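You operate a simulated robot arm through the tools that you are given. There is no shell and no other tool. Be economical: measure what you need, move in short steps, check, and stop when the job is done.

Carry out the task below with a simulated two-armed robot. There is one attempt and no reset: what you move stays moved.

Task
Take the blue card on the top of the grey bench and put it away on the top shelf of the filter rack. Put the black thumb screw on top of the cream small carton. Put the orange valve housing on the top of the grey bench away on the shelf under the wash counter. Switch the flow analyser switch on. Put the blue-rimmed water trap on the top of the small steel table. Take the purple case and leave it on top of the white filter pack on the top of the packing desk. Put the A sensor box from the top of the black case lid on top of the pale-hubbed wheel and the B sensor box on top of the flat black case. Pull the upper drawer of the service cabinet open. Any order will do. Set down upright: blue-rimmed water trap, sensor box.
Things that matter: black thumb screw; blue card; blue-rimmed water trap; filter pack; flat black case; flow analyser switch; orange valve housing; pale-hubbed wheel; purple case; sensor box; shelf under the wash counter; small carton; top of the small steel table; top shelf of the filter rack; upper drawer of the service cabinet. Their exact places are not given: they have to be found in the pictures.

It is judged by the outcome, as a careful person would: the job done as asked, and still so three seconds after it is handed in. It fails if anything else is knocked over, pushed out of place, dropped, spilled or broken. Lids that push on must go on centred and level and be pressed home; caps that screw on are set level and turned clockwise until they are tight.

Robot
Two 7-joint arms with two-finger grippers on one trunk, on a base that drives. Base frame: it is fixed to the floor where the robot stands at the start and does not move with it; the origin is under the middle of the robot, x ahead of it, y to its left, z up. Units: mm, rad, N and s.
The left shoulder is at the start at [23, 214, 1106], the right one opposite. With the tool pointing down near the work surface each hand reaches from about 100 to 400 mm from the robot's upright axis, wherever it stands, measured 20 degrees to its own side. Places, roughly: black thumb screw (3x3x3 cm) [600, 0, 800]; blue card [750, -250, 750]; blue-rimmed water trap (6x6x8 cm) [1200, 800, 600]; filter pack [-1500, -1000, 750]; flat black case (21x15x3 cm) [-1600, 300, 800]; flow analyser switch [400, -400, 800]; orange valve housing (6x6x5 cm) [700, -400, 800]; pale-hubbed wheel (10x10x3 cm) [-1400, 100, 800]; purple case (13x9x5 cm) [1300, 800, 300]; sensor box [-1500, 0, 750]; shelf under the wash counter [800, 2400, 300]; small carton [750, -500, 750]; top of the small steel table [-1700, 1900, 800]; top shelf of the filter rack (49x25 cm) [1300, 800, 1160]; upper drawer of the service cabinet [3700, 1500, 700]. Payload 2.2 kg a hand.
The TCP of each hand is the grasp point between the finger pads, 19 mm short of the fingertips. In the tool frame z runs along the fingers and y along their closing line. The gripper opens to 116 mm. The gripper's body begins 70 mm behind the TCP.
Orientation is told as [roll, pitch, yaw] about the base's x, y, z axes, in that order, counted from this pose: with the fingers straight down and closing along the base's y, the tool's x points along the base's -x, its y along +y and its z along -z.

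Tools
- The arms move only by the tool apply_moves. It takes "left_motion", "right_motion" or both (then of equal length, played together; a hand with none holds still); each is text: rows parted by semicolons, each of 6 numbers parted by spaces: the shift along the tool's x, y, z in units of 200 mm (1.0 is 200 mm), then the turn, a rotation vector about the tool's x, y, z in units of 120 degrees (1.0 is 120 degrees). In form: dx dy dz wx wy wz; .... A call has 1 to 8 rows; each row is the pose to reach, as a shift and turn from the pose commanded when the call began, along the tool's axes at that moment. "left_fingers" and "right_fingers" are, for a hand that has rows, the opening, from 0 (shut) to 1 (fully open), set as the call begins (left out, the last holds). A call with a number of a shift or a turn outside -1 to 1 is refused whole. Each row takes 0.2 s and may step no farther than 50 mm and 0.15 rad from the row before; otherwise, or with a gripper value out of range, the whole call is refused. Where a pose cannot be reached the arm comes as near as it can. A force on the tool above 40 N (or 10 N above the force at the start of the call, whichever is more), or a blocked arm, ends the call early, and 0.2 s more pass. Each finger halts on what it meets, pressing with about 20 N; the grip force reading is that of the motor and also rises with nothing between the fingers. The clock runs only during rows and for 0.2 s after the last one: add rows that repeat a pose to give the fingers time. It gives the time, the measured TCP pose, the force on the tool (base axes), the opening and the grip force at its end, in the units of the frame above (readings bear some noise), with the torque about the TCP (base axes, N m) and any sound that the robot's microphone picked up.
- Cameras (640 x 400 px; columns grow to the right, rows downward): "scene" is now at [120.1, -46, 1285.2]; the picture's right is [-0.49, -0.87, -0.00], its down [-0.42, 0.24, -0.87] and it looks along [0.76, -0.43, -0.49] (base axes); focal length 276 px, centre (320, 200). "left" rides on the left gripper at [69, 15, -97] in its tool frame; the picture's right is [-0.21, 0.98, 0.00], its down [-0.76, -0.17, -0.63] and it looks along [-0.62, -0.14, 0.77] (tool axes); focal length 251 px, centre (320, 200). "right" rides on the right gripper at [69, -15, -97] in its tool frame; the picture's right is [0.21, 0.98, 0.00], its down [-0.76, 0.17, -0.63] and it looks along [-0.62, 0.14, 0.77] (tool axes); focal length 251 px, centre (320, 200).
- capture(camera): a new picture of that camera. No time passes.
- move_column(by): slides the trunk up (or, below 0, down) by that many mm; the arms and the scene camera ride with it, the base frame stays. It gives what a move gives, with no picture.
- roll_base(legs): drives the robot by 1 to 6 legs, each [ahead, left, turn to the left] in mm, mm and rad, along the robot's own axes; the way and the turn of a leg run together, so that a leg with both is an arc; at most 1500 mm and 3.142 rad a leg. The arms and the cameras ride along, it lands a little off, and it stops where it bumps. It gives what a move gives.
- aim_head(pan, tilt): turns the head with the scene camera to pan (to the left, within 1.396 rad either way) and tilt (down, from -0.506 to 1.204), counted from straight ahead of the robot. It gives what a move gives.
- probe_pixels(camera, pixels): for up to 12 pixels [column, row] of the newest picture of that camera ("zoom" is the newest enlarged one), the place [x, y, z] in the base frame of the surface seen there, good to about 2 mm. No time passes.
- zoom(camera, box): a new picture of the part [left, top, right, bottom] of that camera's present view, enlarged. No time passes.
- finish_job(): hands the job in; it is judged then, once.

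Keep the steps short. Do not move on a guess: measure, check each grasp and each placing, and mend mistakes. In all there are 322 turns and 200 pictures (those below and enlarged ones count). Leave the grippers open and the arms clear of the work at the hand-in unless told otherwise, and finish with a single line.

The tools are called after "Request:" by a JSON object that holds its "api" and its "payload". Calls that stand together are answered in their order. apply_moves: Moves the arms, as the interface text tells. Its arguments: {"type":"object","properties":{"left_motion":{"type":"string"},"left_fingers":{"type":"number"},"right_motion":{"type":"string"},"right_fingers":{"type":"number"}},"required":[]} The other tools are called the same way: move_column (by) slides the trunk up or down; roll_base (legs) drives the base; aim_head (pan, tilt) turns the head that bears the scene camera; capture (camera) takes a picture; probe_pixels (camera, pixels) gives the place of the surface under pixels of a picture; zoom (camera, box) takes an enlarged picture of a part of a camera's view; finish_job () hands the job in.

At the start:

```text
t: 0.0
left_tool_pos: [472.2, -31.5, 1158.4]
left_tool_rot: [0.001, 0.0, -0.001]
left_force: [-0.7, 0.1, -0.1]
left_ft_torque: [-0.02, 0.0, 0.0]
left_width: 116.0
left_finger_force: 0.1
right_tool_pos: [307.3, -451.6, 1101.1]
right_tool_rot: [0.002, 0.002, -0.001]
right_force: [-0.7, 0.0, 0.5]
right_ft_torque: [-0.02, -0.01, -0.03]
right_width: 115.9
right_finger_force: 0.0
trunk travel left (down, up): [-250.0, 240.0]
robot x, y, heading: [2.2, -1.7, -0.001]
head pan, tilt: [-0.511, 0.504]
```

scene: 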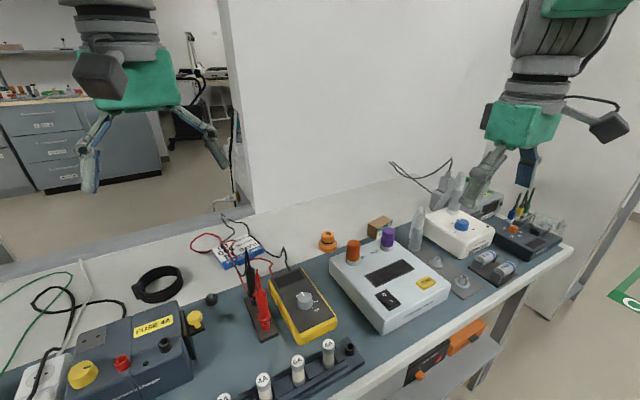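
right: 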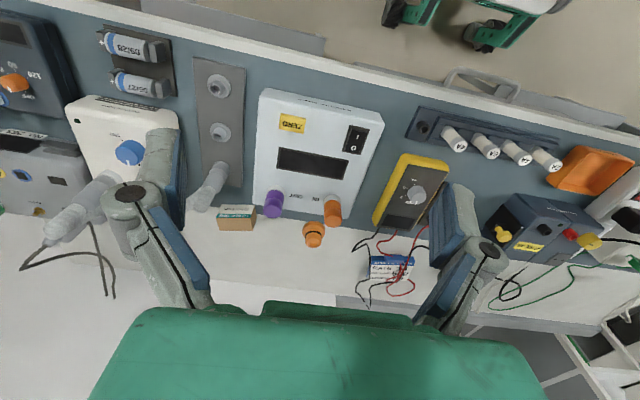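
left: 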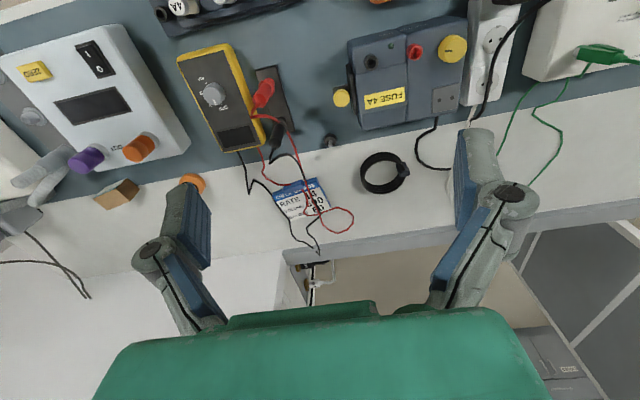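

I see the bench ahead with the card, thumb screw, analyser, carton and valve housing. I measure them first.

Request:
{"api": "probe_pixels", "payload": {"camera": "scene", "pixels": [[211, 299], [240, 250], [328, 240], [380, 225], [388, 299], [305, 297], [235, 340], [190, 320], [155, 285], [415, 240], [560, 250], [300, 225]]}}

Request:
{"api": "zoom", "payload": {"camera": "scene", "box": [180, 200, 420, 350]}}

Request:
{"api": "zoom", "payload": {"camera": "left", "box": [160, 60, 480, 260]}}

```text
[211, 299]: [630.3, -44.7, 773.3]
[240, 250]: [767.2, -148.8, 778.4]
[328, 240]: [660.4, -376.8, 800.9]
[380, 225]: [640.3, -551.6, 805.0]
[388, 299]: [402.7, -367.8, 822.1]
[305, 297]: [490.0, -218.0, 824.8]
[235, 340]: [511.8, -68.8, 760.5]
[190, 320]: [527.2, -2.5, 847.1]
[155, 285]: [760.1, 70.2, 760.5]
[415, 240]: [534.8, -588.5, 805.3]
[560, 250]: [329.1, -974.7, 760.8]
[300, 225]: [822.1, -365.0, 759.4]
```

```text
2.67 times, centred on (300, 275) of scene
```

zoom: 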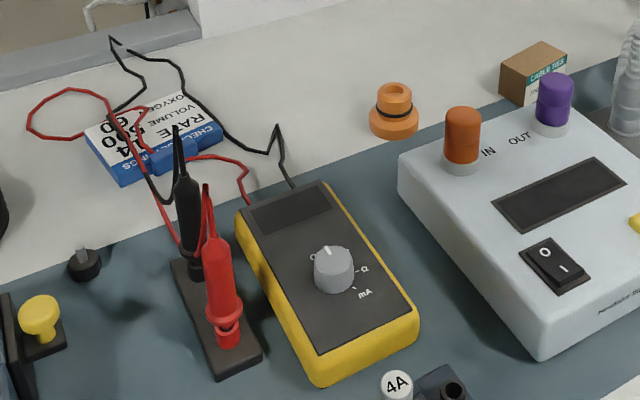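

```text
2.00 times, centred on (320, 160) of left
```

zoom: 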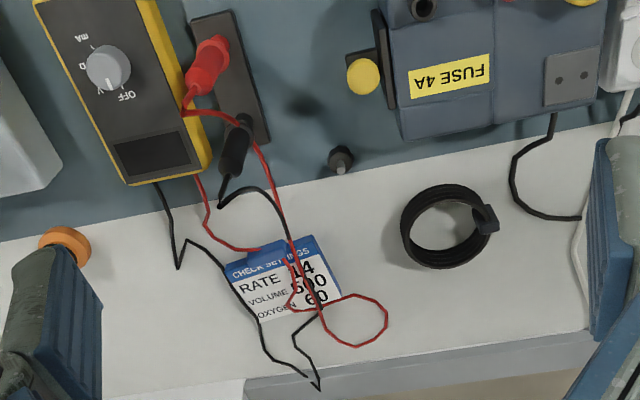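

Request:
{"api": "zoom", "payload": {"camera": "scene", "box": [190, 220, 290, 310]}}

Request:
{"api": "zoom", "payload": {"camera": "left", "box": [260, 165, 360, 225]}}

```text
4.44 times, centred on (240, 265) of scene
```

zoom: 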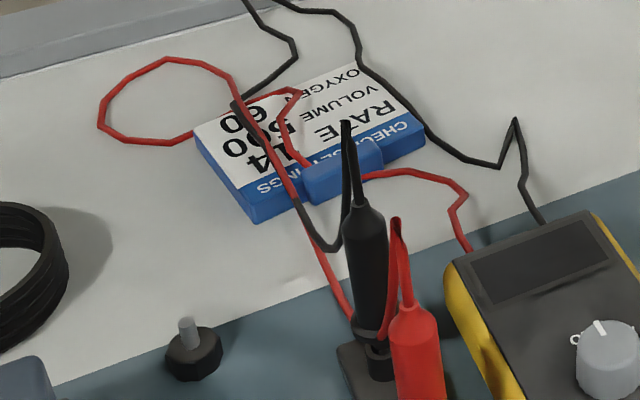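

```text
6.40 times, centred on (310, 195) of left
```

zoom: 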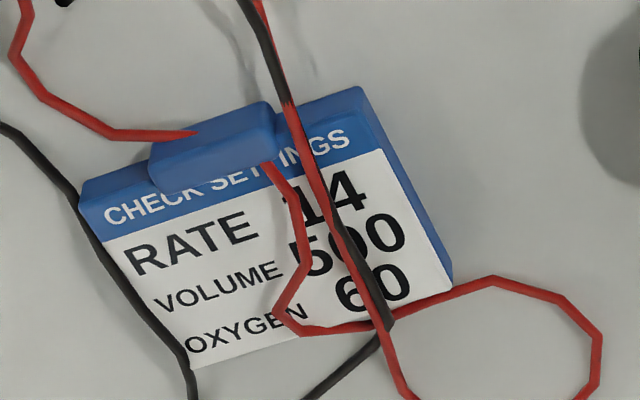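

Request:
{"api": "probe_pixels", "payload": {"camera": "zoom", "pixels": [[88, 208], [352, 98], [440, 280], [195, 358], [165, 160], [262, 112], [215, 135], [270, 145], [170, 185], [330, 100], [250, 260]]}}

Request:
{"api": "zoom", "payload": {"camera": "scene", "box": [190, 270, 240, 310]}}

Request:
{"api": "zoom", "payload": {"camera": "right", "box": [200, 80, 440, 270]}}

```text
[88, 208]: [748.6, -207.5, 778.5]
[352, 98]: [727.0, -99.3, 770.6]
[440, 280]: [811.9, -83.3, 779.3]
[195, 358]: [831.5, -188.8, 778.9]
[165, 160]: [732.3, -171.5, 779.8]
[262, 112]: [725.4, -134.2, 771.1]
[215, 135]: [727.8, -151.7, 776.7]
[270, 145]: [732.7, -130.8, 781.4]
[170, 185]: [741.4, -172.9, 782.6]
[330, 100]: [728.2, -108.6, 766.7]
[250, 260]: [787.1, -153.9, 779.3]
```

```text
10.00 times, centred on (215, 290) of scene
```

zoom: 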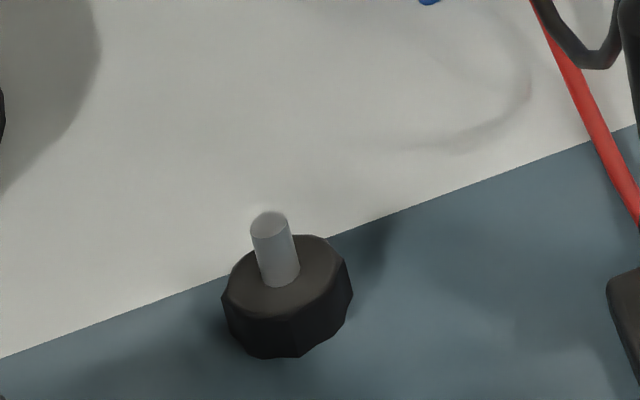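

```text
2.11 times, centred on (320, 175) of right
```

zoom: 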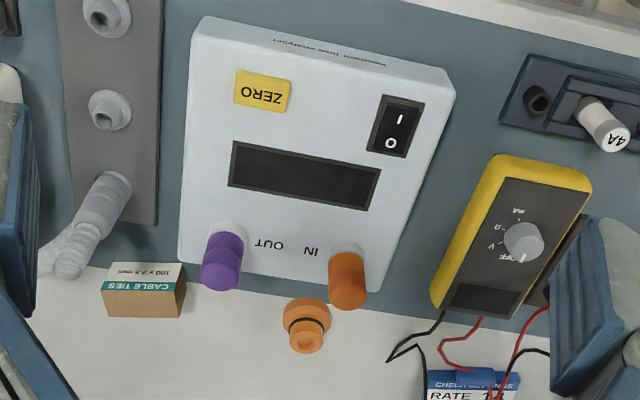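

Next I survey: head tilted down ahead to see the bench's near edge.

Request:
{"api": "aim_head", "payload": {"pan": 0.0, "tilt": 0.9}}

Request:
{"api": "capture", "payload": {"camera": "scene"}}

Request:
{"api": "aim_head", "payload": {"pan": 0.6, "tilt": 0.3}}

Request:
{"api": "capture", "payload": {"camera": "scene"}}

Request:
{"api": "aim_head", "payload": {"pan": 1.39, "tilt": 0.3}}

Request:
{"api": "capture", "payload": {"camera": "scene"}}

Request:
{"api": "aim_head", "payload": {"pan": -1.39, "tilt": 0.3}}

Request:
{"api": "capture", "payload": {"camera": "scene"}}

```text
t: 0.9
left_tool_pos: [471.3, -31.0, 1159.4]
left_tool_rot: [0.0, -0.001, 0.001]
left_force: [1.0, -0.3, 0.2]
left_ft_torque: [-0.02, 0.01, 0.02]
left_width: 116.2
left_finger_force: 0.1
right_tool_pos: [304.8, -451.9, 1102.8]
right_tool_rot: [0.0, -0.003, 0.0]
right_force: [-0.5, 0.1, 0.3]
right_ft_torque: [-0.03, 0.02, 0.0]
right_width: 116.2
right_finger_force: 0.1
trunk travel left (down, up): [-250.0, 240.0]
robot x, y, heading: [-1.0, -1.9, -0.002]
head pan, tilt: [0.0, 0.901]
```

```text
190 pictures are left
```

scene: 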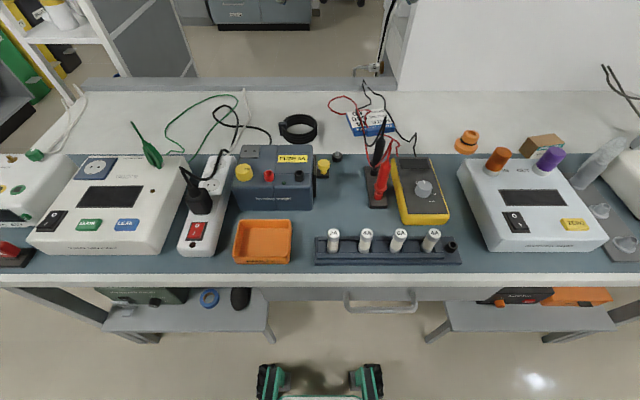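

```text
t: 1.9
left_tool_pos: [471.4, -30.0, 1159.1]
left_tool_rot: [0.0, -0.002, 0.0]
left_force: [-0.7, -0.8, -0.6]
left_ft_torque: [0.02, -0.02, 0.03]
left_width: 116.0
left_finger_force: 0.1
right_tool_pos: [306.3, -452.3, 1103.4]
right_tool_rot: [-0.002, -0.002, 0.0]
right_force: [-0.9, 0.9, -0.9]
right_ft_torque: [-0.02, 0.03, 0.05]
right_width: 115.9
right_finger_force: 0.1
trunk travel left (down, up): [-250.0, 240.0]
robot x, y, heading: [1.0, -0.4, -0.003]
head pan, tilt: [0.6, 0.3]
```

```text
189 pictures are left
```

scene: 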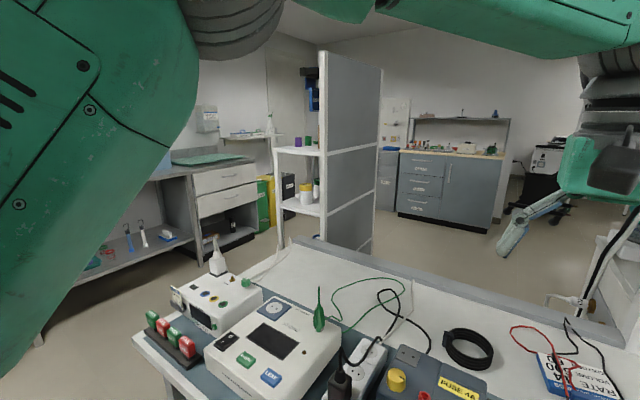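

```text
t: 3.1
left_tool_pos: [470.7, -31.7, 1159.6]
left_tool_rot: [0.0, -0.002, -0.001]
left_force: [0.9, 0.6, -0.3]
left_ft_torque: [0.02, -0.02, 0.03]
left_width: 116.0
left_finger_force: 0.0
right_tool_pos: [304.4, -451.5, 1102.5]
right_tool_rot: [-0.002, -0.002, 0.0]
right_force: [0.5, 0.4, 0.6]
right_ft_torque: [0.02, -0.04, -0.01]
right_width: 116.0
right_finger_force: 0.1
trunk travel left (down, up): [-250.0, 240.0]
robot x, y, heading: [-2.9, 4.6, -0.004]
head pan, tilt: [1.389, 0.3]
```

```text
188 pictures are left
```

scene: 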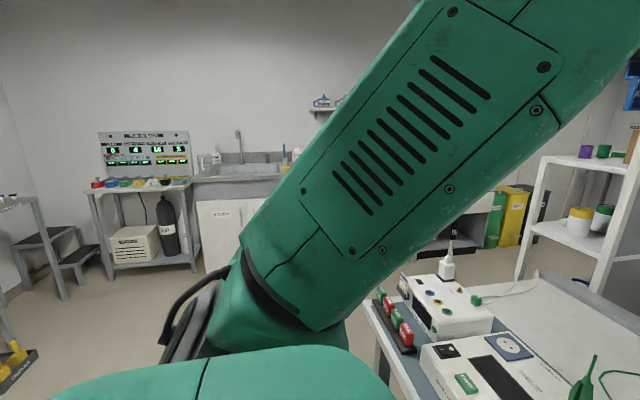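

```text
t: 5.5
left_tool_pos: [471.0, -30.4, 1159.8]
left_tool_rot: [0.0, -0.002, 0.0]
left_force: [0.2, -0.5, 0.8]
left_ft_torque: [0.0, 0.03, -0.01]
left_width: 115.7
left_finger_force: 0.0
right_tool_pos: [305.8, -450.5, 1102.7]
right_tool_rot: [-0.001, -0.002, 0.0]
right_force: [-0.1, -0.1, 0.4]
right_ft_torque: [0.02, -0.03, 0.0]
right_width: 115.9
right_finger_force: 0.0
trunk travel left (down, up): [-250.0, 240.0]
robot x, y, heading: [1.5, -2.8, 0.003]
head pan, tilt: [-1.389, 0.3]
```

```text
187 pictures are left
```

scene: 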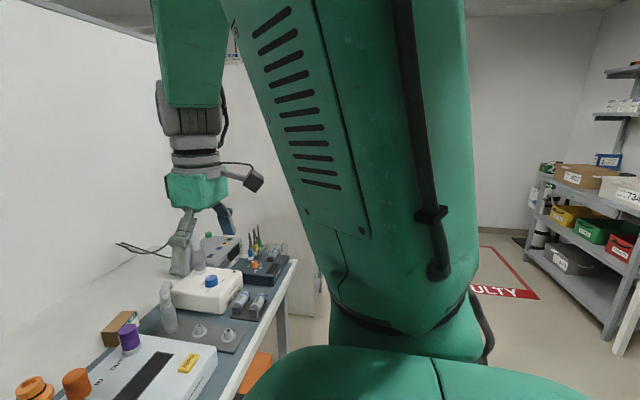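

Request:
{"api": "aim_head", "payload": {"pan": 0.0, "tilt": 1.05}}

Request:
{"api": "capture", "payload": {"camera": "scene"}}

```text
t: 7.0
left_tool_pos: [471.3, -30.6, 1159.5]
left_tool_rot: [0.0, -0.002, 0.001]
left_force: [0.5, 0.2, -0.5]
left_ft_torque: [0.01, 0.0, 0.02]
left_width: 115.8
left_finger_force: 0.1
right_tool_pos: [305.2, -450.8, 1100.4]
right_tool_rot: [0.006, 0.003, -0.001]
right_force: [0.4, 0.5, -0.5]
right_ft_torque: [0.0, -0.02, 0.01]
right_width: 116.1
right_finger_force: 0.1
trunk travel left (down, up): [-250.0, 240.0]
robot x, y, heading: [2.3, 1.3, 0.003]
head pan, tilt: [0.0, 1.051]
```

```text
186 pictures are left
```

scene: 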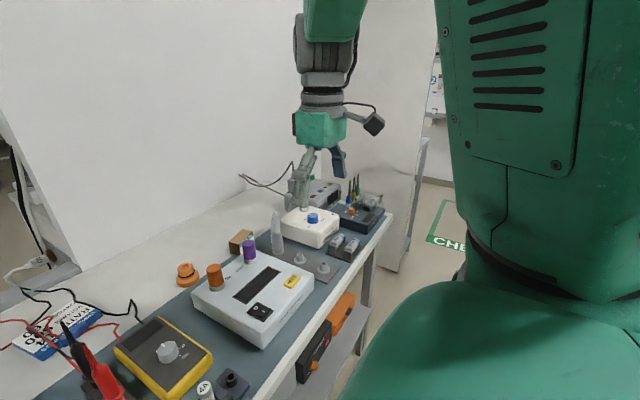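

The picture seems to lag behind the head; take it again.

Request:
{"api": "aim_head", "payload": {"pan": 0.0, "tilt": 1.05}}

Request:
{"api": "capture", "payload": {"camera": "scene"}}

```text
t: 7.7
left_tool_pos: [471.3, -31.3, 1160.3]
left_tool_rot: [0.0, -0.003, 0.001]
left_force: [1.4, -0.5, 0.3]
left_ft_torque: [0.02, 0.0, 0.02]
left_width: 116.3
left_finger_force: 0.1
right_tool_pos: [306.6, -452.5, 1099.4]
right_tool_rot: [0.008, 0.003, -0.003]
right_force: [0.3, -0.6, 0.5]
right_ft_torque: [-0.04, -0.02, -0.01]
right_width: 115.7
right_finger_force: 0.0
trunk travel left (down, up): [-250.0, 240.0]
robot x, y, heading: [1.0, -2.1, 0.001]
head pan, tilt: [0.0, 1.051]
```

```text
185 pictures are left
```

scene: 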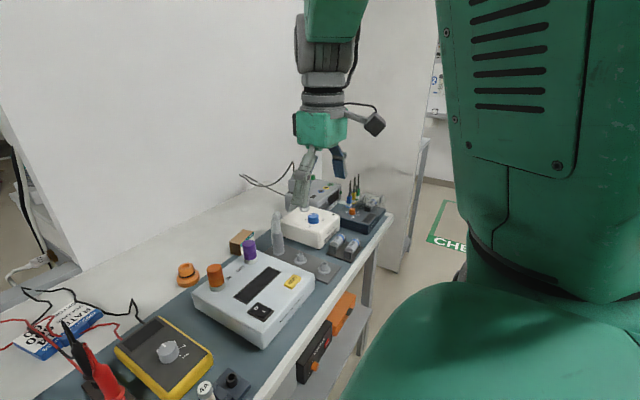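

Request:
{"api": "aim_head", "payload": {"pan": 0.3, "tilt": 0.9}}

Request:
{"api": "capture", "payload": {"camera": "scene"}}

Request:
{"api": "probe_pixels", "payload": {"camera": "scene", "pixels": [[320, 200], [320, 300], [500, 200]]}}

```text
t: 8.4
left_tool_pos: [471.7, -31.5, 1159.7]
left_tool_rot: [-0.001, -0.002, 0.002]
left_force: [-0.5, 0.1, 0.6]
left_ft_torque: [0.02, 0.01, 0.0]
left_width: 115.7
left_finger_force: 0.0
right_tool_pos: [305.8, -450.8, 1099.6]
right_tool_rot: [0.008, 0.004, -0.002]
right_force: [0.0, 0.1, 0.1]
right_ft_torque: [-0.02, 0.01, 0.03]
right_width: 116.1
right_finger_force: 0.1
trunk travel left (down, up): [-250.0, 240.0]
robot x, y, heading: [-1.7, -1.1, 0.003]
head pan, tilt: [0.3, 0.901]
```

```text
184 pictures are left
```

scene: 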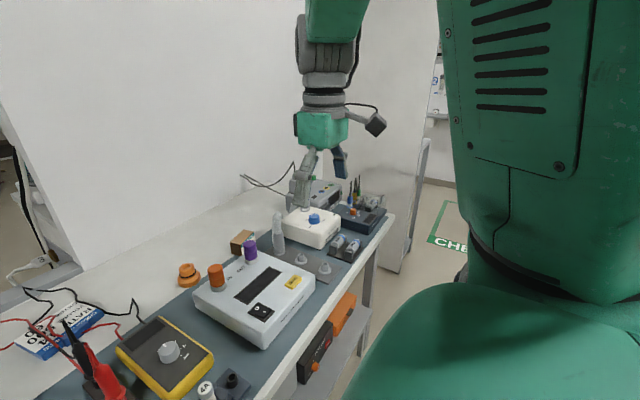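

```text
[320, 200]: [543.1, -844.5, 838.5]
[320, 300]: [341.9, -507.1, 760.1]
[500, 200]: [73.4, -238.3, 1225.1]
```

The head is stuck against the right arm (pan looks like −1.08). I tilt up first, then pan back.

Request:
{"api": "aim_head", "payload": {"pan": -1.1, "tilt": 0.3}}

Request:
{"api": "aim_head", "payload": {"pan": -0.5, "tilt": 0.2}}

Request:
{"api": "aim_head", "payload": {"pan": 0.0, "tilt": 1.1}}

Request:
{"api": "capture", "payload": {"camera": "scene"}}

```text
t: 10.0
left_tool_pos: [471.0, -30.8, 1159.9]
left_tool_rot: [0.0, -0.002, 0.001]
left_force: [0.1, 0.2, 0.0]
left_ft_torque: [-0.02, -0.01, 0.02]
left_width: 116.0
left_finger_force: 0.0
right_tool_pos: [305.6, -452.0, 1102.6]
right_tool_rot: [0.0, -0.001, 0.0]
right_force: [0.9, 0.0, 0.8]
right_ft_torque: [-0.03, -0.01, -0.03]
right_width: 116.1
right_finger_force: 0.1
trunk travel left (down, up): [-250.0, 240.0]
robot x, y, heading: [-0.2, -2.1, 0.003]
head pan, tilt: [-1.1, 0.3]
```

```text
t: 11.0
left_tool_pos: [469.7, -30.7, 1159.5]
left_tool_rot: [0.0, -0.002, -0.001]
left_force: [0.7, 0.7, -0.3]
left_ft_torque: [-0.02, 0.01, -0.03]
left_width: 116.2
left_finger_force: 0.1
right_tool_pos: [305.4, -451.3, 1101.9]
right_tool_rot: [0.0, -0.001, -0.002]
right_force: [-1.4, -1.1, -1.2]
right_ft_torque: [-0.01, -0.01, -0.01]
right_width: 116.1
right_finger_force: 0.0
trunk travel left (down, up): [-250.0, 240.0]
robot x, y, heading: [-5.7, 3.3, 0.002]
head pan, tilt: [-0.499, 0.201]
```

```text
t: 12.2
left_tool_pos: [469.5, -30.5, 1159.3]
left_tool_rot: [0.003, -0.003, -0.001]
left_force: [-1.3, 0.0, 0.6]
left_ft_torque: [0.0, -0.04, -0.01]
left_width: 116.0
left_finger_force: 0.1
right_tool_pos: [304.6, -451.0, 1101.9]
right_tool_rot: [0.001, -0.002, 0.001]
right_force: [0.0, -0.8, -0.2]
right_ft_torque: [-0.02, 0.0, -0.03]
right_width: 116.0
right_finger_force: 0.2
trunk travel left (down, up): [-250.0, 240.0]
robot x, y, heading: [1.3, 0.6, 0.001]
head pan, tilt: [0.0, 1.1]
```

```text
183 pictures are left
```

scene: 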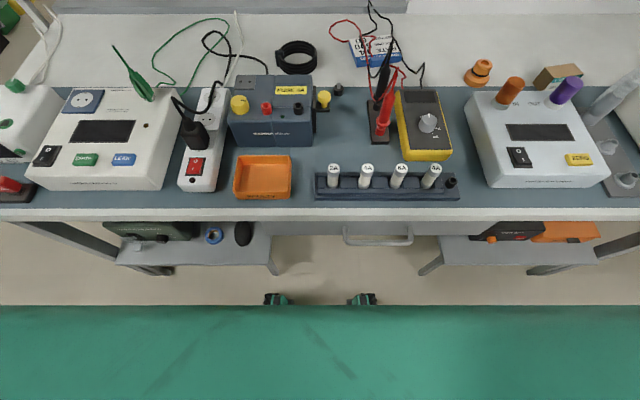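

Request:
{"api": "probe_pixels", "payload": {"camera": "scene", "pixels": [[320, 212], [320, 222], [278, 296], [362, 300], [378, 240], [500, 262], [200, 262], [320, 280], [320, 350], [430, 270], [160, 268], [320, 310]]}}

```text
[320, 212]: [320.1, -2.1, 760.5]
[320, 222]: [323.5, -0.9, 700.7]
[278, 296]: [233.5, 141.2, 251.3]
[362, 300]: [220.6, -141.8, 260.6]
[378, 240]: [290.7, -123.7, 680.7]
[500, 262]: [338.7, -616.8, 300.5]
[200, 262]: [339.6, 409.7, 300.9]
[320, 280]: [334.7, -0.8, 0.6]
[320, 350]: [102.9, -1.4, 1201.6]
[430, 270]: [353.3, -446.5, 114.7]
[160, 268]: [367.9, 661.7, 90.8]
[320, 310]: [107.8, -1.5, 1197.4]
```

Bench edge is at x≈320, base front at 235. I test the reach of the right arm: forward 200 mm at height 1100 towards the valve housing.

Request:
{"api": "apply_moves", "payload": {"right_motion": "-0.2 0.08 0 0 0 0; -0.4 0.16 0 0 0 0; -0.6 0.24 0 0 0 0; -0.8 0.32 0 0 0 0; -1 0.37 0 0 0 0"}}

Request:
{"api": "apply_moves", "payload": {"right_motion": "-0.2 0 0.2 0 0 0; -0.4 0 0.4 0 0 0; -0.6 0 0.6 0 0 0; -0.76 0 0.76 0 0 0"}}

Request:
{"api": "capture", "payload": {"camera": "right"}}

```text
t: 13.4
left_tool_pos: [472.7, -30.0, 1159.1]
left_tool_rot: [0.001, 0.0, 0.0]
left_force: [0.0, -0.2, -0.3]
left_ft_torque: [-0.02, -0.02, -0.02]
left_width: 116.0
left_finger_force: 0.1
right_tool_pos: [506.7, -376.2, 1102.1]
right_tool_rot: [-0.001, -0.001, 0.001]
right_force: [0.5, -0.4, 0.2]
right_ft_torque: [0.01, 0.05, -0.01]
right_width: 116.0
right_finger_force: 0.0
trunk travel left (down, up): [-250.0, 240.0]
robot x, y, heading: [-0.4, -0.3, -0.002]
head pan, tilt: [0.0, 1.1]
```

```text
refused: row 1 steps farther than a row can; nothing moved
```

```text
182 pictures are left
```

right: 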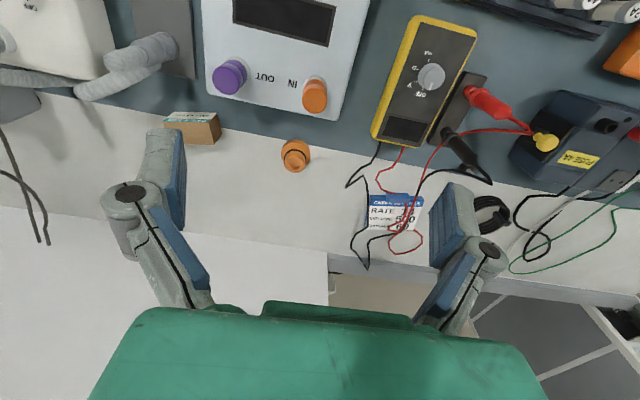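

Request:
{"api": "apply_moves", "payload": {"right_motion": "-0.17 0 0.17 0 0 0; -0.34 0 0.34 0 0 0; -0.51 0 0.51 0 0 0; -0.68 0 0.68 0 0 0; -0.77 0 0.77 0 0 0"}}

Request:
{"api": "zoom", "payload": {"camera": "right", "box": [120, 40, 440, 240]}}

Request:
{"api": "probe_pixels", "payload": {"camera": "zoom", "pixels": [[320, 200]]}}

```text
t: 14.6
left_tool_pos: [470.7, -30.3, 1159.3]
left_tool_rot: [0.0, -0.002, 0.001]
left_force: [0.5, 0.3, 0.2]
left_ft_torque: [0.0, 0.0, -0.01]
left_width: 116.0
left_finger_force: 0.0
right_tool_pos: [661.9, -377.1, 946.7]
right_tool_rot: [0.0, -0.001, -0.001]
right_force: [0.2, 0.4, 0.4]
right_ft_torque: [0.0, 0.02, 0.04]
right_width: 115.8
right_finger_force: 0.0
trunk travel left (down, up): [-250.0, 240.0]
robot x, y, heading: [-1.3, -1.8, -0.001]
head pan, tilt: [0.0, 1.1]
```

```text
2.00 times, centred on (280, 140) of right
```

zoom: 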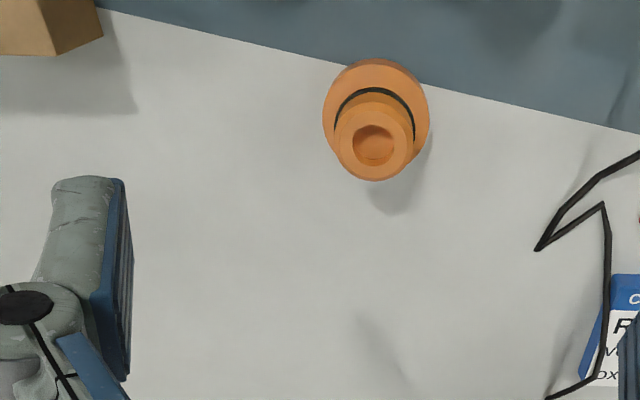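

```text
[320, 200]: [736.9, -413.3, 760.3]
```

The arm reaches well. Measure the valve housing precisely.

Request:
{"api": "probe_pixels", "payload": {"camera": "zoom", "pixels": [[374, 146], [340, 140], [408, 138], [374, 178], [374, 112], [326, 105], [426, 110], [374, 66], [374, 92]]}}

Request:
{"api": "capture", "payload": {"camera": "right"}}

```text
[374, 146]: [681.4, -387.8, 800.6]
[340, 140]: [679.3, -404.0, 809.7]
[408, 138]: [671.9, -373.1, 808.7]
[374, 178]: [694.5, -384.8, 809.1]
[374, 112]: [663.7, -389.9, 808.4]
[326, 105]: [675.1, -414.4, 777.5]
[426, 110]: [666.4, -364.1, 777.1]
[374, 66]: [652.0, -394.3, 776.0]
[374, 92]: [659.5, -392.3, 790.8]
```

```text
180 pictures are left
```

right: 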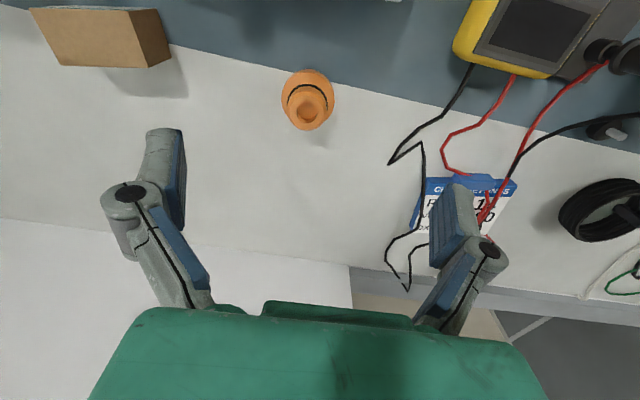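

Valve housing centre ≈(677,−389), top 809. First the thumb screw: move the left arm out of the way to its left and the right hand over towards the screw.

Request:
{"api": "apply_moves", "payload": {"left_motion": "0.1 0.22 0 0 0 0; 0.2 0.44 0 0 0 0; 0.3 0.66 0 0 0 0; 0.4 0.88 0 0 0 0; 0.4 1 0 0 0 0"}}

Request:
{"api": "apply_moves", "payload": {"left_motion": "0 0.2 0 0 0 0; 0 0.4 0 0 0 0; 0 0.6 0 0 0 0; 0 0.6 0 0 0 0; 0 0.6 0 0 0 0", "right_motion": "0.02 0.2 0 0 0 0; 0.05 0.4 0 0 0 0; 0.1 0.6 0 0 0 0; 0.1 0.8 0 0 0 0; 0.1 0.9 0 0 0 0", "right_fingers": 0.55}}

Request:
{"api": "capture", "payload": {"camera": "right"}}

```text
t: 15.8
left_tool_pos: [390.9, 174.1, 1158.2]
left_tool_rot: [-0.001, -0.001, 0.001]
left_force: [0.7, 1.2, 0.1]
left_ft_torque: [-0.03, -0.01, 0.01]
left_width: 116.1
left_finger_force: 0.0
right_tool_pos: [661.8, -373.5, 946.7]
right_tool_rot: [-0.003, 0.001, 0.0]
right_force: [-0.2, 0.0, 0.4]
right_ft_torque: [0.04, 0.05, 0.0]
right_width: 116.0
right_finger_force: 0.0
trunk travel left (down, up): [-250.0, 240.0]
robot x, y, heading: [-1.9, 3.3, -0.001]
head pan, tilt: [0.0, 1.1]
```

```text
t: 17.0
left_tool_pos: [389.6, 287.3, 1159.3]
left_tool_rot: [0.001, -0.001, 0.0]
left_force: [-0.4, 0.1, -0.6]
left_ft_torque: [0.02, -0.01, -0.02]
left_width: 116.2
left_finger_force: 0.1
right_tool_pos: [641.0, -198.5, 947.8]
right_tool_rot: [0.001, -0.002, -0.003]
right_force: [0.4, -0.6, 0.3]
right_ft_torque: [-0.01, 0.0, -0.01]
right_width: 63.7
right_finger_force: 0.1
trunk travel left (down, up): [-250.0, 240.0]
robot x, y, heading: [-2.3, -0.5, 0.001]
head pan, tilt: [0.0, 1.1]
```

```text
179 pictures are left
```

right: 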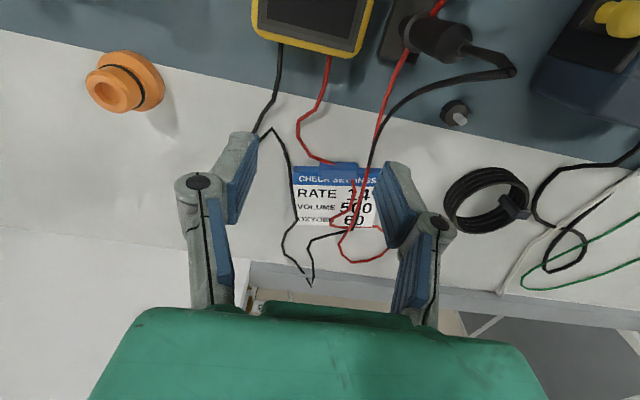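

Request:
{"api": "zoom", "payload": {"camera": "right", "box": [400, 80, 496, 140]}}

Request:
{"api": "probe_pixels", "payload": {"camera": "zoom", "pixels": [[400, 255], [320, 170], [320, 240], [370, 135], [440, 170], [470, 225], [350, 290], [280, 205], [300, 250], [400, 190]]}}

```text
6.67 times, centred on (448, 110) of right
```

zoom: 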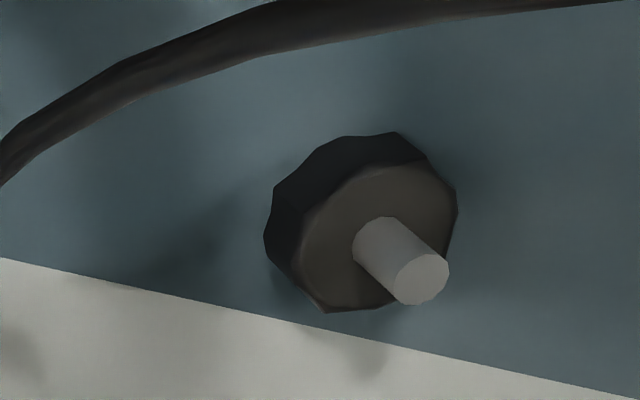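

```text
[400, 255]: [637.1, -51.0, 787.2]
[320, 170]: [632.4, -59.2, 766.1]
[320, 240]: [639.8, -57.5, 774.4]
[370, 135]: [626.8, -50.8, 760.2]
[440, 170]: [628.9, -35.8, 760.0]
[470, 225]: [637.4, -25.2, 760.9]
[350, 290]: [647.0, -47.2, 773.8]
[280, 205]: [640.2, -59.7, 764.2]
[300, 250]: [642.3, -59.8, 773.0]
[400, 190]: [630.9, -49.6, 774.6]
```

Screw stands stud-up, centre ≈(637,−50), knob top 774. Move over it at 860.

Request:
{"api": "apply_moves", "payload": {"right_motion": "0.01 0.2 0.05 0 0 0; 0.02 0.4 0.1 0 0 0; 0.02 0.6 0.2 0 0 0; 0.02 0.7425 0.35 0 0 0; 0.02 0.7425 0.46 0 0 0; 0.02 0.7425 0.46 0 0 0"}}

Request:
{"api": "capture", "payload": {"camera": "right"}}

```text
t: 18.4
left_tool_pos: [388.5, 293.1, 1156.9]
left_tool_rot: [-0.003, -0.002, 0.0]
left_force: [0.3, -0.5, 0.1]
left_ft_torque: [0.0, 0.01, -0.01]
left_width: 116.1
left_finger_force: 0.0
right_tool_pos: [634.9, -44.5, 856.5]
right_tool_rot: [-0.003, -0.001, 0.0]
right_force: [-0.2, 0.6, 0.6]
right_ft_torque: [0.0, -0.02, -0.06]
right_width: 63.9
right_finger_force: 0.1
trunk travel left (down, up): [-250.0, 240.0]
robot x, y, heading: [1.5, 0.5, 0.003]
head pan, tilt: [0.0, 1.1]
```

```text
177 pictures are left
```

right: 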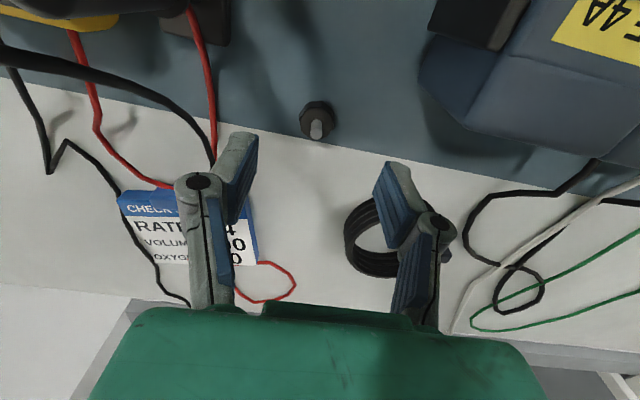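

Request:
{"api": "zoom", "payload": {"camera": "right", "box": [272, 90, 368, 150]}}

Request:
{"api": "probe_pixels", "payload": {"camera": "zoom", "pixels": [[200, 210], [420, 200], [310, 100], [280, 300], [330, 270], [300, 180]]}}

```text
6.67 times, centred on (320, 120) of right
```

zoom: 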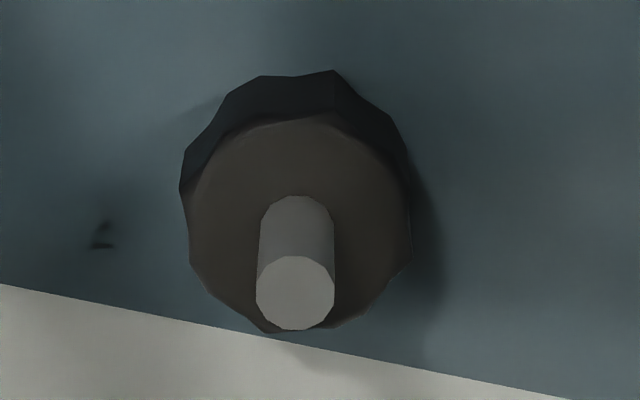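

```text
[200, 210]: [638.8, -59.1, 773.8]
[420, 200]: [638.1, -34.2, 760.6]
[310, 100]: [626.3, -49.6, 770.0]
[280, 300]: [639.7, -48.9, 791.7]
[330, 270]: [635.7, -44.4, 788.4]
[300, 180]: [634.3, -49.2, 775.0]
```

Request:
{"api": "apply_moves", "payload": {"right_motion": "-0.01 -0.015 0.15 0 0 0; -0.01 -0.015 0.28 0 0 0; -0.01 -0.015 0.34 0 0 0; -0.01 -0.015 0.37 0 0 0; -0.01 -0.015 0.37 0 0 0"}}

Request:
{"api": "apply_moves", "payload": {"right_motion": "0 0 0 0 0 0; 0 0 0 0 0 0; 0 0 0 0 0 0", "right_fingers": 0}}

Request:
{"api": "capture", "payload": {"camera": "right"}}

```text
t: 19.6
left_tool_pos: [389.6, 292.3, 1158.1]
left_tool_rot: [-0.001, -0.002, 0.0]
left_force: [-0.5, 0.4, 0.4]
left_ft_torque: [0.03, 0.02, 0.01]
left_width: 116.0
left_finger_force: 0.1
right_tool_pos: [637.4, -50.2, 783.6]
right_tool_rot: [-0.001, -0.001, 0.001]
right_force: [0.1, -0.3, 0.0]
right_ft_torque: [-0.02, 0.02, 0.0]
right_width: 63.6
right_finger_force: 0.0
trunk travel left (down, up): [-250.0, 240.0]
robot x, y, heading: [-1.2, -0.5, 0.0]
head pan, tilt: [0.0, 1.1]
```

```text
t: 20.4
left_tool_pos: [390.0, 292.7, 1158.2]
left_tool_rot: [-0.001, -0.002, -0.001]
left_force: [-0.7, -0.6, 1.1]
left_ft_torque: [-0.03, 0.02, 0.0]
left_width: 115.9
left_finger_force: 0.0
right_tool_pos: [639.4, -49.2, 781.2]
right_tool_rot: [-0.002, -0.001, 0.0]
right_force: [-0.5, 0.0, 0.0]
right_ft_torque: [0.02, -0.01, -0.01]
right_width: 25.5
right_finger_force: 19.9
trunk travel left (down, up): [-250.0, 240.0]
robot x, y, heading: [-1.1, 1.5, -0.002]
head pan, tilt: [0.0, 1.1]
```

```text
175 pictures are left
```

right: 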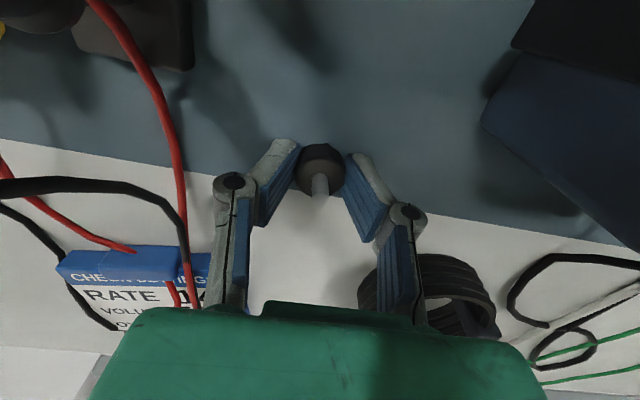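

Held (25.5 mm). Lift and move towards the carton.

Request:
{"api": "apply_moves", "payload": {"right_motion": "0 0 -0.2 0 0 0; 0 0 -0.4 0 0 0; 0 0 -0.6 0 0 0; 0 -0.05 -0.8 0 0 0; 0 -0.28 -0.85 0 0 0; 0 -0.5 -0.85 0 0 0; 0 -0.74 -0.85 0 0 0; 0 -0.98 -0.85 0 0 0"}}

Request:
{"api": "apply_moves", "payload": {"right_motion": "0 -0.24 0 0 0 0; 0 -0.48 0 0 0 0; 0 -0.72 0 0 0 0; 0 -0.96 0 0 0 0; 0 -1 0 0 0 0"}}

Request:
{"api": "capture", "payload": {"camera": "right"}}

```text
t: 22.2
left_tool_pos: [388.9, 289.7, 1158.6]
left_tool_rot: [0.002, -0.001, 0.0]
left_force: [-0.4, 0.0, 0.2]
left_ft_torque: [-0.01, 0.01, 0.0]
left_width: 116.3
left_finger_force: 0.1
right_tool_pos: [637.6, -248.6, 955.3]
right_tool_rot: [0.001, -0.001, 0.003]
right_force: [-0.9, -0.2, -0.5]
right_ft_torque: [0.03, 0.02, 0.01]
right_width: 25.3
right_finger_force: 20.4
trunk travel left (down, up): [-250.0, 240.0]
robot x, y, heading: [-0.3, 1.1, 0.001]
head pan, tilt: [0.0, 1.1]
```

```text
t: 23.4
left_tool_pos: [389.8, 291.6, 1158.0]
left_tool_rot: [-0.001, -0.001, 0.0]
left_force: [-0.7, -0.8, -0.3]
left_ft_torque: [0.01, 0.03, 0.0]
left_width: 116.0
left_finger_force: 0.0
right_tool_pos: [638.4, -447.1, 951.7]
right_tool_rot: [0.0, 0.001, 0.0]
right_force: [-0.5, -0.2, 0.0]
right_ft_torque: [0.0, -0.02, -0.02]
right_width: 24.9
right_finger_force: 19.8
trunk travel left (down, up): [-250.0, 240.0]
robot x, y, heading: [-0.3, 0.6, -0.0]
head pan, tilt: [0.0, 1.1]
```

```text
174 pictures are left
```

right: 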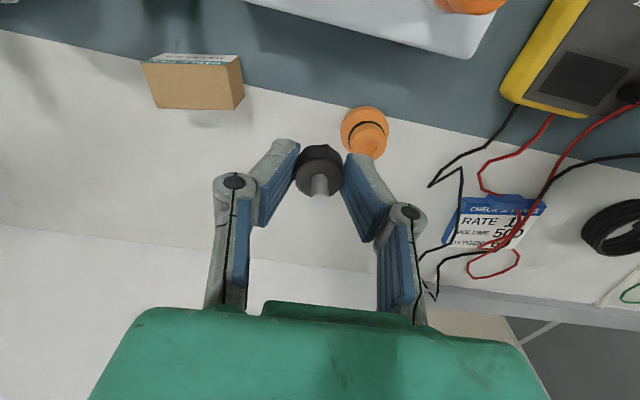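

Request:
{"api": "probe_pixels", "payload": {"camera": "right", "pixels": [[148, 68], [158, 104], [232, 106], [228, 70], [190, 88], [240, 92], [190, 60], [150, 61], [235, 62]]}}

Request:
{"api": "zoom", "payload": {"camera": "right", "box": [120, 30, 280, 130]}}

```text
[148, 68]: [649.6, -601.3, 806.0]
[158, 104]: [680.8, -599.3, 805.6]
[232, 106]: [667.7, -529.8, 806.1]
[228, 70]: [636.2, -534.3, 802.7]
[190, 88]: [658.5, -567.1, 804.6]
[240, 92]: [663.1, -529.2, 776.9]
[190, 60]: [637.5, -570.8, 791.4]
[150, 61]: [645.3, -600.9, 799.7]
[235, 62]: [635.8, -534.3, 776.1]
```

```text
4.00 times, centred on (200, 80) of right
```

zoom: 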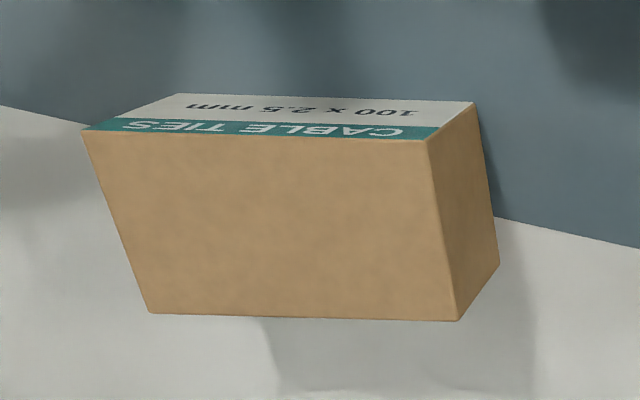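

Carton top: centre ≈(659,−566), z 805. Move over it and down to a few mm above.

Request:
{"api": "apply_moves", "payload": {"right_motion": "-0.05 -0.2 0 0 0 0; -0.1 -0.4 0 0 0 0; -0.1 -0.595 0 0 0 0; -0.1 -0.595 0.2 0 0 0; -0.1 -0.595 0.4 0 0 0; -0.1 -0.595 0.52 0 0 0; -0.1 -0.595 0.56 0 0 0; -0.1 -0.595 0.56 0 0 0"}}

Request:
{"api": "capture", "payload": {"camera": "right"}}

```text
t: 25.2
left_tool_pos: [389.9, 289.8, 1158.0]
left_tool_rot: [0.001, -0.002, 0.0]
left_force: [0.1, 0.6, 1.1]
left_ft_torque: [0.0, -0.04, -0.01]
left_width: 116.0
left_finger_force: 0.2
right_tool_pos: [658.7, -568.1, 839.8]
right_tool_rot: [0.001, 0.0, -0.001]
right_force: [-0.6, -0.5, -0.2]
right_ft_torque: [-0.04, -0.02, 0.01]
right_width: 25.3
right_finger_force: 20.5
trunk travel left (down, up): [-250.0, 240.0]
robot x, y, heading: [1.9, 1.2, -0.0]
head pan, tilt: [0.0, 1.1]
```

```text
172 pictures are left
```

right: 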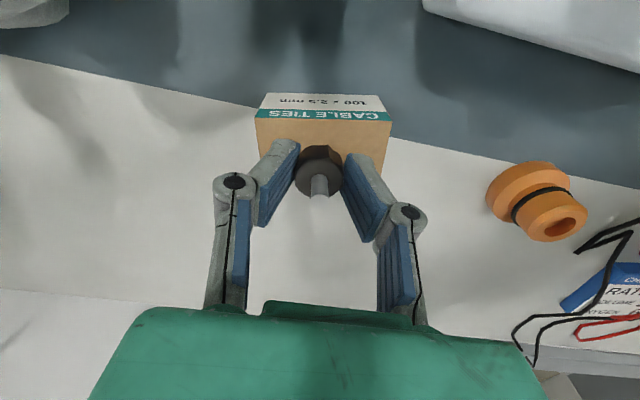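

Request:
{"api": "apply_moves", "payload": {"right_motion": "0 0 0.03 0 0 0; 0 0 0.055 0 0 0; 0 0 0.063 0 0 0; 0 0 0.063 0 0 0"}}

Request:
{"api": "zoom", "payload": {"camera": "right", "box": [220, 80, 420, 220]}}

```text
t: 26.2
left_tool_pos: [388.7, 289.4, 1158.0]
left_tool_rot: [-0.001, -0.002, 0.0]
left_force: [-0.8, 0.7, -0.1]
left_ft_torque: [-0.01, 0.02, 0.05]
left_width: 116.0
left_finger_force: 0.0
right_tool_pos: [659.4, -568.0, 827.4]
right_tool_rot: [-0.002, -0.002, -0.001]
right_force: [-0.2, -0.9, -0.4]
right_ft_torque: [0.01, 0.0, -0.04]
right_width: 25.2
right_finger_force: 20.4
trunk travel left (down, up): [-250.0, 240.0]
robot x, y, heading: [1.1, 0.0, -0.002]
head pan, tilt: [0.0, 1.1]
```

```text
2.86 times, centred on (320, 150) of right
```

zoom: 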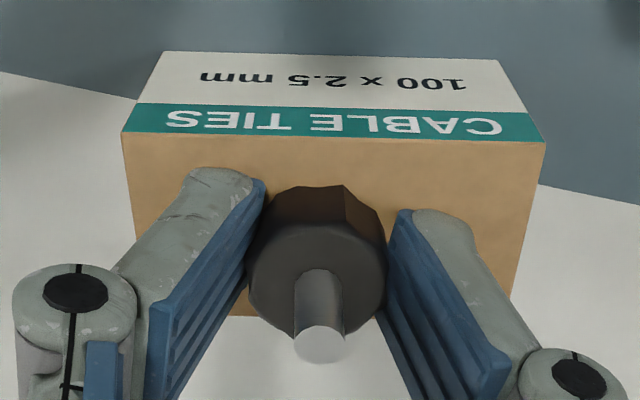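

Request:
{"api": "apply_moves", "payload": {"right_motion": "0 0 0.008 0 0 0; 0 0 0.008 0 0 0"}}

Request:
{"api": "apply_moves", "payload": {"right_motion": "0 0 0 0 0 0; 0 0 0 0 0 0", "right_fingers": 0.42}}

Request:
{"api": "apply_moves", "payload": {"right_motion": "0 0 -0.2 0 0 0; 0 0 -0.4 0 0 0; 0.1 0 -0.6 0 0 0"}}

Request:
{"api": "capture", "payload": {"camera": "right"}}

```text
t: 26.8
left_tool_pos: [389.6, 289.9, 1158.7]
left_tool_rot: [0.0, -0.002, -0.001]
left_force: [-0.2, 0.2, 0.2]
left_ft_torque: [0.01, -0.02, 0.01]
left_width: 116.1
left_finger_force: 0.0
right_tool_pos: [659.1, -567.5, 826.6]
right_tool_rot: [0.001, -0.002, 0.0]
right_force: [-1.2, -1.4, 3.5]
right_ft_torque: [0.02, 0.03, -0.04]
right_width: 25.0
right_finger_force: 20.3
trunk travel left (down, up): [-250.0, 240.0]
robot x, y, heading: [-2.4, -2.3, 0.001]
head pan, tilt: [0.0, 1.1]
```

```text
t: 27.4
left_tool_pos: [390.1, 289.1, 1159.8]
left_tool_rot: [0.001, -0.002, -0.001]
left_force: [0.5, 0.1, -0.2]
left_ft_torque: [-0.02, 0.03, 0.01]
left_width: 116.3
left_finger_force: 0.1
right_tool_pos: [661.2, -567.8, 826.1]
right_tool_rot: [-0.002, -0.001, 0.001]
right_force: [0.7, 0.8, 0.2]
right_ft_torque: [-0.01, 0.02, 0.03]
right_width: 49.0
right_finger_force: 0.0
trunk travel left (down, up): [-250.0, 240.0]
robot x, y, heading: [-1.7, 1.8, -0.001]
head pan, tilt: [0.0, 1.1]
```

```text
t: 28.2
left_tool_pos: [386.4, 291.3, 1158.2]
left_tool_rot: [-0.002, -0.004, 0.001]
left_force: [-0.6, 0.5, -0.8]
left_ft_torque: [0.02, -0.05, 0.0]
left_width: 115.9
left_finger_force: 0.0
right_tool_pos: [633.1, -565.8, 949.6]
right_tool_rot: [0.001, -0.004, 0.001]
right_force: [-1.0, 0.9, 0.7]
right_ft_torque: [-0.02, -0.06, 0.02]
right_width: 49.0
right_finger_force: 0.1
trunk travel left (down, up): [-250.0, 240.0]
robot x, y, heading: [-0.2, 1.9, -0.001]
head pan, tilt: [0.0, 1.1]
```

```text
170 pictures are left
```

right: 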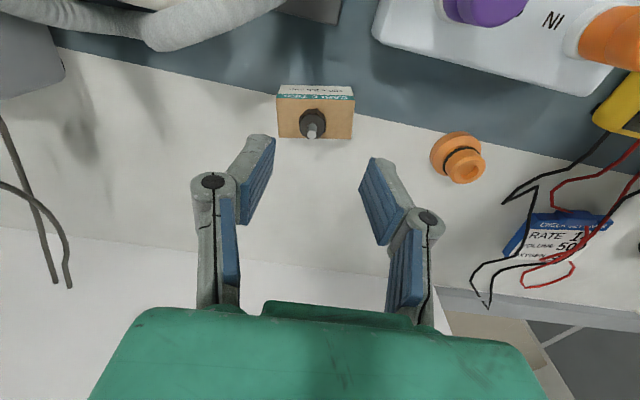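

Screw sits on the carton. Next the switch: move the right hand, closed, near it at safe height and look.

Request:
{"api": "apply_moves", "payload": {"right_motion": "0.15 0.15 -0.1 0 0 0; 0.3 0.3 -0.1 0 0 0; 0.45 0.45 -0.1 0 0 0; 0.6 0.6 -0.1 0 0 0; 0.75 0.75 -0.1 0 0 0; 0.9 0.9 -0.1 0 0 0; 1 0.97 -0.1 0 0 0", "right_fingers": 0}}

Request:
{"api": "apply_moves", "payload": {"right_motion": "0.2 0 0 0 0 0; 0.35 0 0 0 0 0; 0.35 0 0 0 0 0"}}

Request:
{"api": "capture", "payload": {"camera": "right"}}

Request:
{"api": "zoom", "payload": {"camera": "scene", "box": [450, 80, 630, 200]}}

```text
t: 29.8
left_tool_pos: [388.5, 293.6, 1157.8]
left_tool_rot: [-0.003, -0.002, 0.001]
left_force: [-0.9, 0.4, -1.3]
left_ft_torque: [0.01, 0.0, -0.02]
left_width: 116.0
left_finger_force: 0.0
right_tool_pos: [438.4, -369.6, 966.3]
right_tool_rot: [0.0, -0.002, 0.0]
right_force: [-0.4, 0.0, 0.5]
right_ft_torque: [0.02, -0.03, -0.02]
right_width: 0.3
right_finger_force: 20.3
trunk travel left (down, up): [-250.0, 240.0]
robot x, y, heading: [-0.1, 1.8, -0.001]
head pan, tilt: [0.0, 1.1]
```

```text
t: 30.6
left_tool_pos: [390.1, 291.4, 1158.4]
left_tool_rot: [-0.002, 0.001, -0.001]
left_force: [-0.2, 0.6, 0.1]
left_ft_torque: [0.01, -0.01, 0.01]
left_width: 116.2
left_finger_force: 0.1
right_tool_pos: [368.3, -372.2, 968.1]
right_tool_rot: [-0.002, 0.0, 0.0]
right_force: [0.5, -0.4, 0.3]
right_ft_torque: [-0.04, -0.01, 0.0]
right_width: 0.0
right_finger_force: 19.9
trunk travel left (down, up): [-250.0, 240.0]
robot x, y, heading: [-2.2, 0.0, 0.001]
head pan, tilt: [0.0, 1.1]
```

```text
169 pictures are left
```

right: 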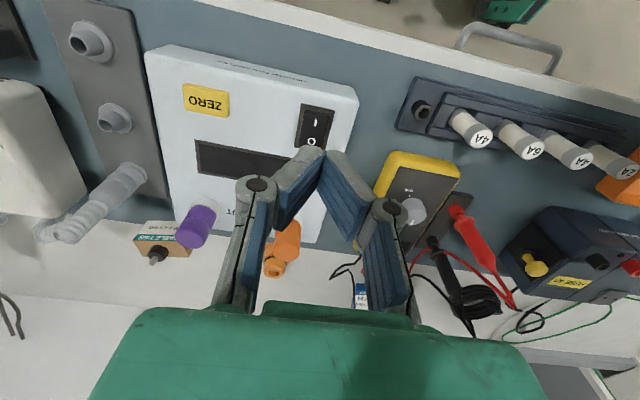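

```text
3.33 times, centred on (540, 140) of scene
```

zoom: 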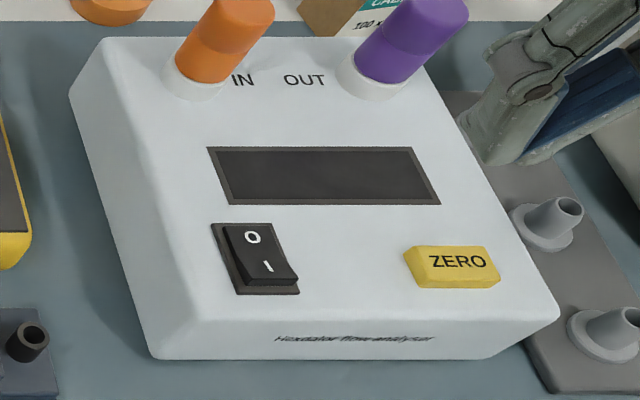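

Request:
{"api": "probe_pixels", "payload": {"camera": "zoom", "pixels": [[252, 238], [267, 266], [240, 232], [275, 280], [222, 260], [290, 290], [288, 265], [242, 265]]}}

Request:
{"api": "zoom", "payload": {"camera": "right", "box": [280, 90, 360, 150]}}

```text
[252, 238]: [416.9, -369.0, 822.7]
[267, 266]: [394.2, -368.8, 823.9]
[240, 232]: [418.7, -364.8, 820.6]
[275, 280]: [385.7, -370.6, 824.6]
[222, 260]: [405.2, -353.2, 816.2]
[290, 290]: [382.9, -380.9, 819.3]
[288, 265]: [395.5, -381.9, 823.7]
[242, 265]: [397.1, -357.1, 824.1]
```

```text
6.67 times, centred on (320, 120) of right
```

zoom: 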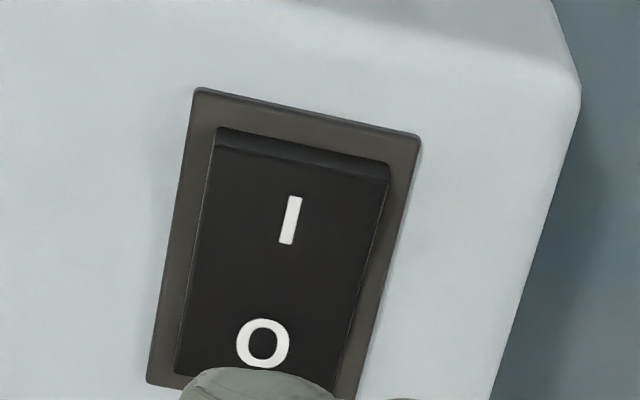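

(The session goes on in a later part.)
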